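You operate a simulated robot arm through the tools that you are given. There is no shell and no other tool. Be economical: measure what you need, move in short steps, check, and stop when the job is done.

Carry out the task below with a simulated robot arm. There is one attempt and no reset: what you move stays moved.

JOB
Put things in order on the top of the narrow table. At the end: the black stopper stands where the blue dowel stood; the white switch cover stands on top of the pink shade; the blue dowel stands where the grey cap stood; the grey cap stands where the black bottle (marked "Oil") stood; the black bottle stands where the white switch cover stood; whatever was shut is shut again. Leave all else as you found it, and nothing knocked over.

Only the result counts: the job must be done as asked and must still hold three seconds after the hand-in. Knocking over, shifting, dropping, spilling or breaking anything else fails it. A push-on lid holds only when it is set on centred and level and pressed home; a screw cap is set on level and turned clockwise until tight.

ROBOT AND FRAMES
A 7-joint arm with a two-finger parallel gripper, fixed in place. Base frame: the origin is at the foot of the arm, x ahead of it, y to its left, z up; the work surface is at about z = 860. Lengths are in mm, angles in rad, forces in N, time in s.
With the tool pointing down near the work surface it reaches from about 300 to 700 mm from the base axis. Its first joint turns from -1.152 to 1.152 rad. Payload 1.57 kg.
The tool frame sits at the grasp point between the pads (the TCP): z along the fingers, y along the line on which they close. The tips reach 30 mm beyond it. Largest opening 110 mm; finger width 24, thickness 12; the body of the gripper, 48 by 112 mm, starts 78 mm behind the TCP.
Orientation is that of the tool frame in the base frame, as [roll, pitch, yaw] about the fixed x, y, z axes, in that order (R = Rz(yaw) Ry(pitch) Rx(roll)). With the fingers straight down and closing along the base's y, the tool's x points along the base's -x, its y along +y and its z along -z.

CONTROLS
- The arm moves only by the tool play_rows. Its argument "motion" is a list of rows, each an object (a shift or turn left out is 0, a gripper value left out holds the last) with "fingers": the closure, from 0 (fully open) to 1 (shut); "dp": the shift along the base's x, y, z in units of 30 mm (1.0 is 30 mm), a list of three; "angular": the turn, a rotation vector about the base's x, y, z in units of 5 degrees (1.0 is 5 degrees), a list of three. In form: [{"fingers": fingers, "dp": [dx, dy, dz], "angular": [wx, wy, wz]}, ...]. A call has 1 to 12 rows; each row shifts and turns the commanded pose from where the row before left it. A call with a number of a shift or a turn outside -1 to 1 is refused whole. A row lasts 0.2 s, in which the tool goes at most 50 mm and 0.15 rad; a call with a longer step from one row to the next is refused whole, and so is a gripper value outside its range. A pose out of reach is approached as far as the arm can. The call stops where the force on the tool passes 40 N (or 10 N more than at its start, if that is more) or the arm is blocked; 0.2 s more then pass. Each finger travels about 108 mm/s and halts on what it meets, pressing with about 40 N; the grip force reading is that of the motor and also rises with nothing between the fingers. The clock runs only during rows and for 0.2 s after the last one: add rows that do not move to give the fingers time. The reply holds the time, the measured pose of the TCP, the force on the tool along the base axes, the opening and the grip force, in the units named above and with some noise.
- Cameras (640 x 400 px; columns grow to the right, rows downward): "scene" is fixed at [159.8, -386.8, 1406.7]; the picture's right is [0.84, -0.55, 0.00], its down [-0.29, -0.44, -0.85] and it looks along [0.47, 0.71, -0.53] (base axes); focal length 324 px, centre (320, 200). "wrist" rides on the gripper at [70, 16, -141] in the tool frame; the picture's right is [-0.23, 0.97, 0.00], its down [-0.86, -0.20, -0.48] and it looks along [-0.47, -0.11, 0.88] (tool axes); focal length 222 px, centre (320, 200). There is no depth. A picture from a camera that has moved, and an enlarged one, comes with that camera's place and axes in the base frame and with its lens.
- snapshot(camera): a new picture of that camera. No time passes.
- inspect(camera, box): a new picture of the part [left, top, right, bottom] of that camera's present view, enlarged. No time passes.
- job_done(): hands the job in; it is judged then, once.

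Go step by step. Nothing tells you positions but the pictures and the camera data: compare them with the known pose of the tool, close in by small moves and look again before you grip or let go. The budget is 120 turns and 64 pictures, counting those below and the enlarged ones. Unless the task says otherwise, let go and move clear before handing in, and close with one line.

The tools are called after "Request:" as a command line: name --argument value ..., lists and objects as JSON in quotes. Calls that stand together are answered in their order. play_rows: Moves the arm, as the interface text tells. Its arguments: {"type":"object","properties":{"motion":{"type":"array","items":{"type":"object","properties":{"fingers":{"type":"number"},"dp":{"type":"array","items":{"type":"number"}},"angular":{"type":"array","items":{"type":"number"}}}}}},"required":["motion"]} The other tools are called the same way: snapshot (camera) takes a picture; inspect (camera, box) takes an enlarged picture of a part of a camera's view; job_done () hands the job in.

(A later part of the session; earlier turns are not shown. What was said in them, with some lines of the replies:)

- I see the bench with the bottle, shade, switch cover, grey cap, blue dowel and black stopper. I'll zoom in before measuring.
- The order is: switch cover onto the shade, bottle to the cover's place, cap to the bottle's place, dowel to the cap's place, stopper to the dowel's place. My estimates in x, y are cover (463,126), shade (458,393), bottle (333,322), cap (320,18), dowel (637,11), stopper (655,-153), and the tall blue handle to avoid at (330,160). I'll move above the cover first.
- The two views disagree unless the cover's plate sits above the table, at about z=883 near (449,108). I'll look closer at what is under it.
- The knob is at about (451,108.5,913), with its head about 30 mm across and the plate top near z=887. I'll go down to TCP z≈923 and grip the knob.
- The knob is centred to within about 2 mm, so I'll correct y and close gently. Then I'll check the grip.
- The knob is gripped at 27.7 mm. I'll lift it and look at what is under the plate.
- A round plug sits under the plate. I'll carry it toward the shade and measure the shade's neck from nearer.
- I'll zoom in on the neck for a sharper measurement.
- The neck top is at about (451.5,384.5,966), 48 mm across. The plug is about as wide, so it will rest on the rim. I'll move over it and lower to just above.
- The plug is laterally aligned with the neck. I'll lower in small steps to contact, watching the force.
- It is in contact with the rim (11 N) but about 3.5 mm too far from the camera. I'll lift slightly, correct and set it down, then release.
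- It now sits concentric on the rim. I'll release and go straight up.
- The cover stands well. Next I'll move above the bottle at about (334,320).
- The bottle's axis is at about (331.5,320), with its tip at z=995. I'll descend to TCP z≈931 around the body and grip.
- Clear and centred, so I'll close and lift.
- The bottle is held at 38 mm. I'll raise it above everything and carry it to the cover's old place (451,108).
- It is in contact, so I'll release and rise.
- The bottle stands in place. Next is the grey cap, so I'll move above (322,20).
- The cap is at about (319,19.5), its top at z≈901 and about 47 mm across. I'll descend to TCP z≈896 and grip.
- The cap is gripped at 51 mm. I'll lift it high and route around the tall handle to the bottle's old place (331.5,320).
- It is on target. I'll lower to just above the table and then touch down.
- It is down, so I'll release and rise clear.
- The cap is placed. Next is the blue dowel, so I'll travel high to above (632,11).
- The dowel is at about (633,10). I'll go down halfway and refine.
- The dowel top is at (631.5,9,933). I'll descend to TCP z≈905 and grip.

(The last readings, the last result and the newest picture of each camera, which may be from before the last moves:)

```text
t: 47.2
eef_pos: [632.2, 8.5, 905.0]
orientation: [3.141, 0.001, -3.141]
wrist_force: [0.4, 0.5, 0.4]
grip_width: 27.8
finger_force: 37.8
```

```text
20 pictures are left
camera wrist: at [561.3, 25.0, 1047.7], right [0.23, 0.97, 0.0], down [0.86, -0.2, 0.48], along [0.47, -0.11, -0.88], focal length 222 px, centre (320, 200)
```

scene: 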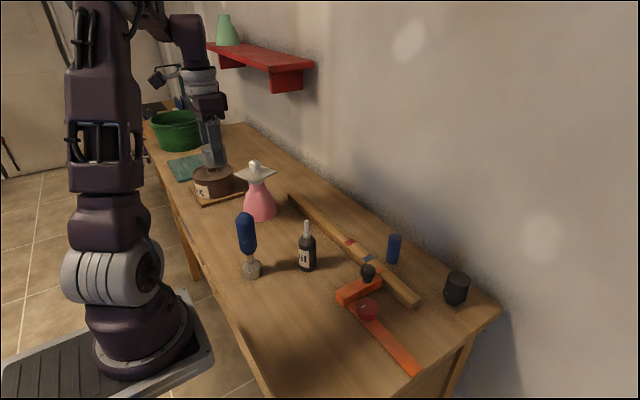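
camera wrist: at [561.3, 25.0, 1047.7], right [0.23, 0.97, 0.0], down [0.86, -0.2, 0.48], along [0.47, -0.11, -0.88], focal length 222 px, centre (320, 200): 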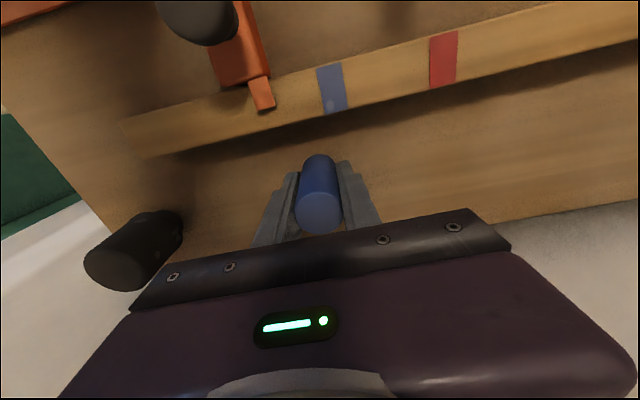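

The dowel is gripped at 27.8 mm. I'll lift and carry it to the cap's old place (319,19.5).

Request:
play_rows --motion '[{"dp": [0, 0, 0.3]}, {"dp": [0, 0, 1]}, {"dp": [0, 0, 1]}, {"dp": [0, 0, 1]}, {"dp": [0, 0, 1]}, {"dp": [0, 0, 1]}]'

Request:
play_rows --motion '[{"dp": [-0.95, 0.033, 0]}, {"dp": [-0.95, 0.033, 0]}, {"dp": [-0.95, 0.033, 0]}, {"dp": [-0.95, 0.033, 0]}, {"dp": [-0.95, 0.033, 0]}, {"dp": [-0.95, 0.033, 0]}, {"dp": [-0.95, 0.033, 0]}, {"dp": [-0.95, 0.033, 0]}, {"dp": [-0.95, 0.033, 0]}, {"dp": [-0.95, 0.033, 0]}, {"dp": [-0.95, 0.033, 0]}, {}]'

Request:
snapshot --camera "scene"

```text
t: 48.6
eef_pos: [631.1, 8.9, 1065.8]
orientation: [3.141, 0.001, -3.14]
wrist_force: [0.4, -1.0, -1.0]
grip_width: 27.8
finger_force: 38.5
```

```text
t: 51.2
eef_pos: [318.8, 19.3, 1063.9]
orientation: [-3.141, 0.001, -3.141]
wrist_force: [-0.1, -0.4, -0.2]
grip_width: 27.7
finger_force: 37.9
```

```text
19 pictures are left
```

scene: 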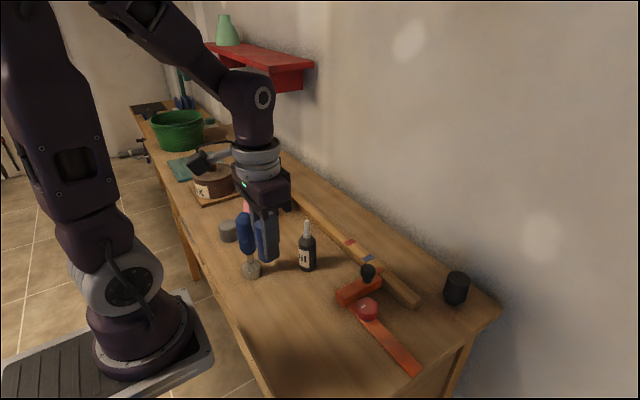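

Request:
play_rows --motion '[{"dp": [0, 0, -1]}, {"dp": [0, 0, -1]}, {"dp": [0, 0, -1]}, {"dp": [0, 0, -1]}, {"dp": [0, 0, -0.7]}, {"dp": [0, 0, -0.3]}, {"dp": [0, 0, -0.1]}, {"dp": [0, 0, -0.05]}, {}]'

Request:
play_rows --motion '[{"dp": [0, 0, -0.06]}, {}]'

```text
t: 53.2
eef_pos: [318.2, 19.7, 910.3]
orientation: [3.141, 0.0, 3.141]
wrist_force: [-0.2, 0.0, 0.1]
grip_width: 27.4
finger_force: 37.6
```

```text
t: 53.8
eef_pos: [317.7, 20.8, 908.4]
orientation: [3.141, 0.0, 3.142]
wrist_force: [-0.1, -0.3, -1.0]
grip_width: 27.7
finger_force: 37.7
```

Request:
play_rows --motion '[{"dp": [0, 0, -0.06]}, {}]'

Request:
inspect --camera "scene" --box '[235, 265, 315, 335]'

```text
t: 54.4
eef_pos: [315.9, 19.8, 906.7]
orientation: [-3.14, 0.001, -3.141]
wrist_force: [-0.5, 0.0, -0.5]
grip_width: 27.5
finger_force: 37.8
```

```text
5.71 times, centred on (275, 300) of scene
camera zoom: at [159.8, -386.8, 1406.7], right [0.84, -0.55, 0.0], down [-0.29, -0.44, -0.85], along [0.47, 0.71, -0.53], focal length 1849 px, centre (577, -371)
```

zoom: 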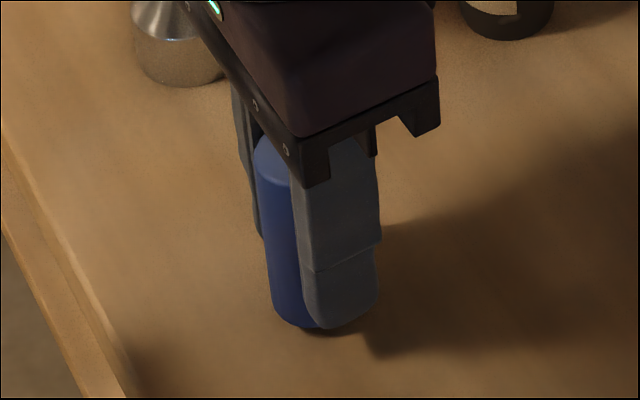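

Request:
play_rows --motion '[{"dp": [0.06, 0, -0.03]}, {}]'

Request:
play_rows --motion '[{"dp": [0, 0, -0.03]}, {}]'

```text
t: 55.0
eef_pos: [318.2, 19.2, 905.7]
orientation: [-3.141, 0.0, -3.141]
wrist_force: [-2.0, -2.0, 10.3]
grip_width: 27.5
finger_force: 37.7
```

```text
t: 55.6
eef_pos: [319.6, 20.4, 904.7]
orientation: [3.14, 0.002, 3.141]
wrist_force: [-2.3, 1.3, 39.6]
grip_width: 27.8
finger_force: 37.8
```

It is firmly down, so I'll ease up about 1 mm, release and rise.

Request:
play_rows --motion '[{"dp": [0, 0, 0.03]}, {"fingers": 0.6}, {}, {"fingers": 0.2}, {}, {"dp": [0, 0, 0.5]}, {"dp": [0, 0, 1]}, {"dp": [0, 0, 1]}, {"dp": [0, 0, 1]}, {"dp": [0, 0, 1]}, {"dp": [0, 0, 1]}]'

Request:
snapshot --camera "scene"

```text
t: 58.0
eef_pos: [319.4, 20.5, 1072.9]
orientation: [-3.141, 0.001, 3.14]
wrist_force: [-0.4, 0.2, 0.0]
grip_width: 88.0
finger_force: 0.0
```

```text
17 pictures are left
```

scene: 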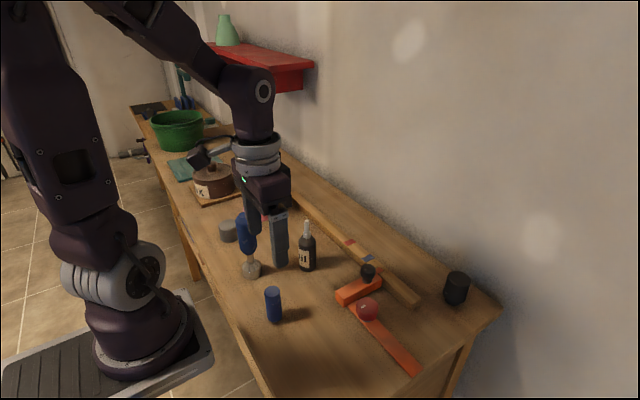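

The dowel stands. Last is the black stopper near (652,-150).

Request:
play_rows --motion '[{"fingers": 0, "dp": [0.91, -0.47, 0]}, {"dp": [0.91, -0.47, 0]}, {"dp": [0.91, -0.47, 0]}, {"dp": [0.91, -0.47, 0]}, {"dp": [0.91, -0.47, 0]}, {"dp": [0.91, -0.47, 0]}, {"dp": [0.91, -0.47, 0]}, {"dp": [0.91, -0.47, 0]}, {"dp": [0.91, -0.47, 0]}, {"dp": [0.91, -0.47, 0]}, {"dp": [0.91, -0.47, 0]}, {"dp": [0.91, -0.47, 0]}]'

Request:
inspect --camera "wrist" --box '[240, 80, 400, 200]'

Request:
inspect --camera "scene" --box '[420, 262, 500, 312]'

```text
t: 60.6
eef_pos: [643.6, -141.6, 1068.1]
orientation: [-3.136, -0.01, -3.113]
wrist_force: [1.1, -1.1, 0.2]
grip_width: 110.3
finger_force: 0.0
out of reach, approached as far as the arm can: row 12
```

```text
3.33 times, centred on (320, 140) of wrist
camera zoom: at [574.1, -126.5, 1211.4], right [0.2, 0.98, -0.01], down [0.87, -0.17, 0.47], along [0.46, -0.1, -0.88], focal length 740 px, centre (320, 400)
```

zoom: 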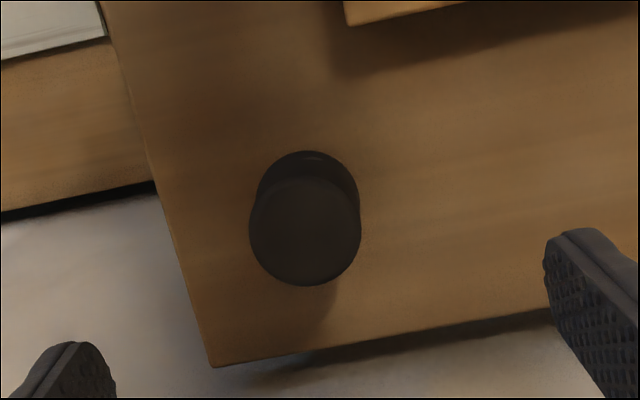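

```text
8.00 times, centred on (460, 287) of scene
camera zoom: at [159.8, -386.8, 1406.7], right [0.83, -0.55, 0.0], down [-0.29, -0.44, -0.85], along [0.47, 0.71, -0.53], focal length 2588 px, centre (-800, -496)
```

zoom: 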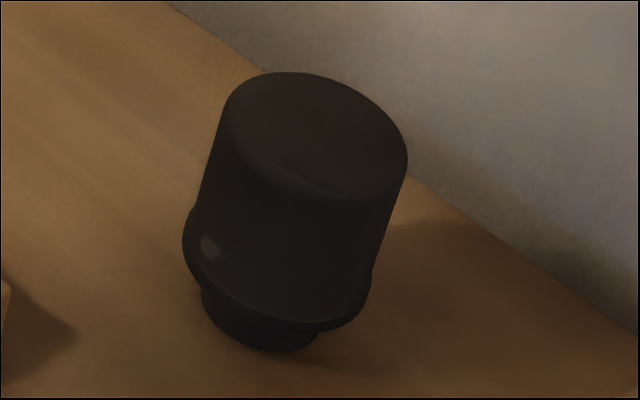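

The stopper is at about (649.5,-151), its top at z≈928. Reach is limited up high, so I'll lower straight down and see where the arm settles.

Request:
play_rows --motion '[{"dp": [0, 0, -1]}, {"dp": [0, 0, -1]}, {"dp": [0, 0, -0.6]}, {}]'

```text
t: 61.6
eef_pos: [646.3, -149.9, 990.7]
orientation: [3.141, 0.002, 3.141]
wrist_force: [0.7, 0.1, -0.4]
grip_width: 110.1
finger_force: 0.1
```

Request:
inspect --camera "wrist" --box '[240, 110, 400, 210]'

```text
4.00 times, centred on (320, 160) of wrist
camera zoom: at [576.2, -134.0, 1133.7], right [0.23, 0.97, 0.0], down [0.85, -0.2, 0.48], along [0.47, -0.11, -0.88], focal length 888 px, centre (320, 360)
```

zoom: 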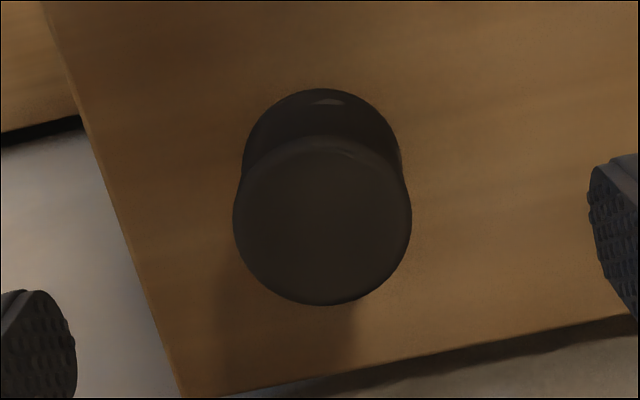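

The stopper's centre is at (649,-150.5), and the flange near z≈885 is wider. I'll grip above the flange with TCP z≈925.

Request:
play_rows --motion '[{"dp": [0.09, -0.02, -0.9]}, {"dp": [0, 0, -0.9]}, {"dp": [0, 0, -0.4]}, {}]'

Request:
inspect --camera "scene" --box '[400, 230, 528, 310]'

```text
t: 62.6
eef_pos: [649.9, -151.3, 925.2]
orientation: [3.142, 0.001, 3.141]
wrist_force: [0.7, 0.2, -1.4]
grip_width: 110.0
finger_force: 0.0
```

```text
5.00 times, centred on (464, 270) of scene
camera zoom: at [159.8, -386.8, 1406.7], right [0.84, -0.55, 0.0], down [-0.29, -0.44, -0.85], along [0.47, 0.71, -0.53], focal length 1618 px, centre (-400, -150)
```

zoom: 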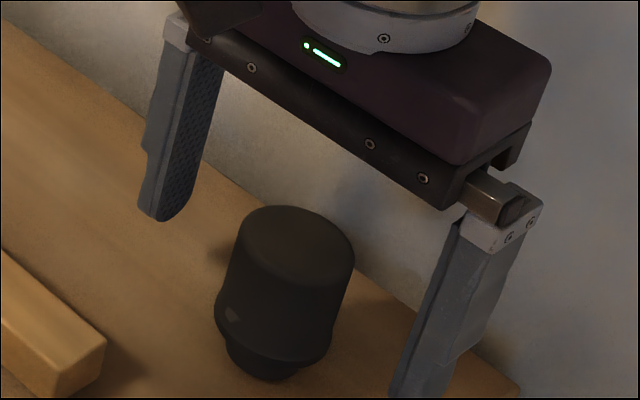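

Request:
play_rows --motion '[{"fingers": 1}, {}, {}, {}]'

Request:
inspect --camera "scene" --box '[400, 230, 528, 310]'

```text
t: 63.6
eef_pos: [649.1, -151.1, 925.9]
orientation: [3.141, 0.0, 3.14]
wrist_force: [-0.2, -0.5, -0.7]
grip_width: 42.4
finger_force: 40.0
```

```text
5.00 times, centred on (464, 270) of scene
camera zoom: at [159.8, -386.8, 1406.7], right [0.84, -0.55, 0.0], down [-0.29, -0.44, -0.85], along [0.47, 0.71, -0.53], focal length 1618 px, centre (-400, -150)
```

zoom: 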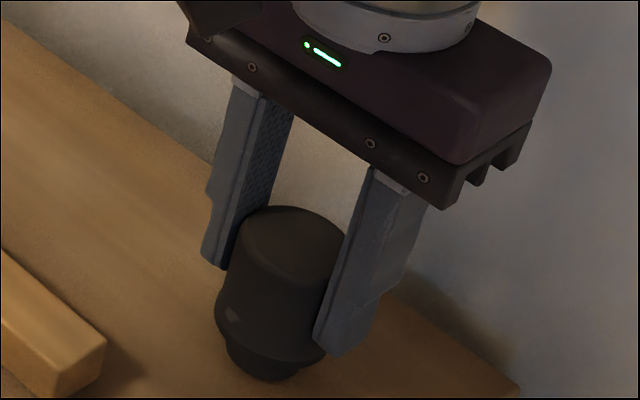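

The stopper is gripped. I'll lift modestly and carry it to the dowel's old place (632,9).

Request:
play_rows --motion '[{"dp": [0, 0, 0.3]}, {"dp": [0, 0, 0.8]}, {"dp": [0, 0, 0.8]}, {"dp": [-0.095, 0.89, 0]}, {"dp": [-0.095, 0.89, 0]}, {"dp": [-0.095, 0.89, 0]}, {"dp": [-0.095, 0.89, 0]}, {"dp": [-0.095, 0.89, 0]}, {"dp": [-0.095, 0.89, 0]}, {}]'

Request:
play_rows --motion '[{"dp": [0, 0, -0.8]}, {"dp": [0, 0, -0.6]}, {"dp": [0, 0, -0.3]}, {"dp": [0, 0, -0.1]}, {}]'

Request:
inspect --camera "scene" --box '[330, 200, 458, 280]'

```text
t: 65.8
eef_pos: [632.8, 11.6, 982.9]
orientation: [3.14, 0.001, -3.142]
wrist_force: [-0.4, 0.2, -0.1]
grip_width: 42.8
finger_force: 40.5
```

```text
t: 67.0
eef_pos: [632.7, 10.3, 929.3]
orientation: [3.141, 0.0, 3.141]
wrist_force: [-0.1, -0.7, -0.6]
grip_width: 42.6
finger_force: 40.3
```

```text
5.00 times, centred on (394, 240) of scene
camera zoom: at [159.8, -386.8, 1406.7], right [0.84, -0.55, 0.0], down [-0.29, -0.44, -0.85], along [0.47, 0.71, -0.53], focal length 1618 px, centre (-50, 0)
```

zoom: 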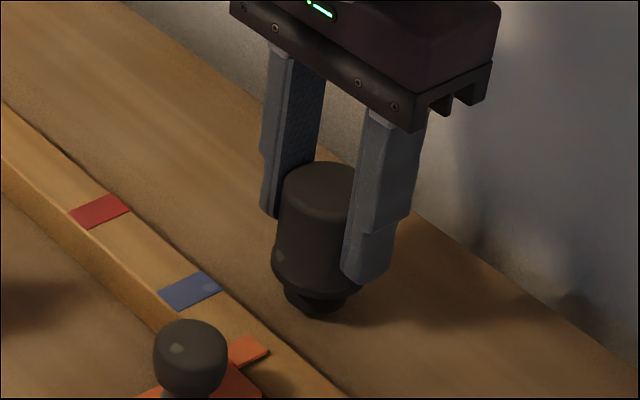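

Request:
play_rows --motion '[{"dp": [0, -0.03, -0.06]}, {}]'

Request:
play_rows --motion '[{"dp": [0, 0, -0.04]}, {}]'

```text
t: 67.6
eef_pos: [632.7, 9.3, 926.8]
orientation: [3.139, -0.001, -3.141]
wrist_force: [1.2, -0.2, 0.1]
grip_width: 42.4
finger_force: 39.5
```

```text
t: 68.2
eef_pos: [632.7, 9.9, 926.2]
orientation: [3.141, -0.001, 3.14]
wrist_force: [0.2, 0.0, 0.0]
grip_width: 42.6
finger_force: 39.8
```

Request:
play_rows --motion '[{"dp": [0, 0, -0.04]}, {}]'

```text
t: 68.8
eef_pos: [631.4, 10.1, 925.8]
orientation: [3.141, 0.0, -3.139]
wrist_force: [-2.2, 1.5, 9.0]
grip_width: 42.4
finger_force: 40.4
```

It is touching the table, so I'll release and move clear.

Request:
play_rows --motion '[{"fingers": 0.5}, {}, {"fingers": 0.2}, {}, {"dp": [0, 0, 0.5]}, {"dp": [0, 0, 1]}, {"dp": [0, 0, 1]}, {"dp": [0, 0, 1]}, {"dp": [-0.8, 0, 1]}, {"dp": [-0.8, 0, 1]}, {"dp": [-0.8, 0, 0.5]}, {}]'

Request:
snapshot --camera "scene"

Request:
snapshot --camera "wrist"

```text
t: 71.4
eef_pos: [561.3, 8.0, 1104.6]
orientation: [3.141, 0.0, -3.141]
wrist_force: [0.6, 0.2, -0.7]
grip_width: 88.2
finger_force: 0.0
```

```text
10 pictures are left
```

scene: 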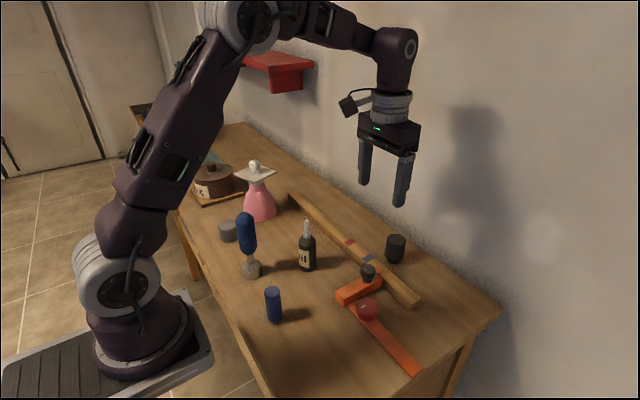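

```text
9 pictures are left
camera wrist: at [490.3, 24.3, 1246.7], right [0.23, 0.97, 0.0], down [0.86, -0.2, 0.48], along [0.47, -0.11, -0.88], focal length 222 px, centre (320, 200)
```

wrist: 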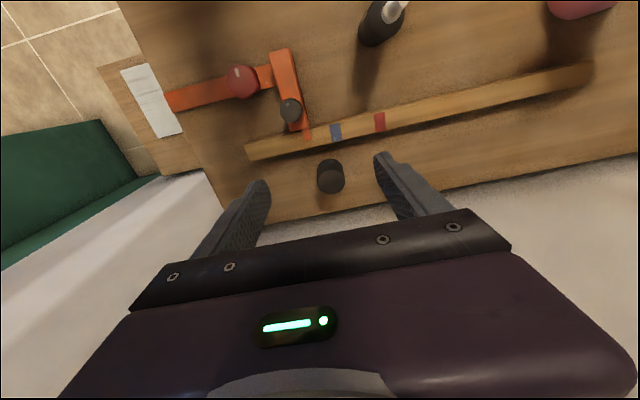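

All five items stand in their new places, the tall handle and the rest are untouched, and I opened nothing. I'm handing in.

Request:
job_done

```text
The job is handed in.
```

The job is handed in: all five items are in the places you asked for, nothing was knocked over, and nothing shut was opened.
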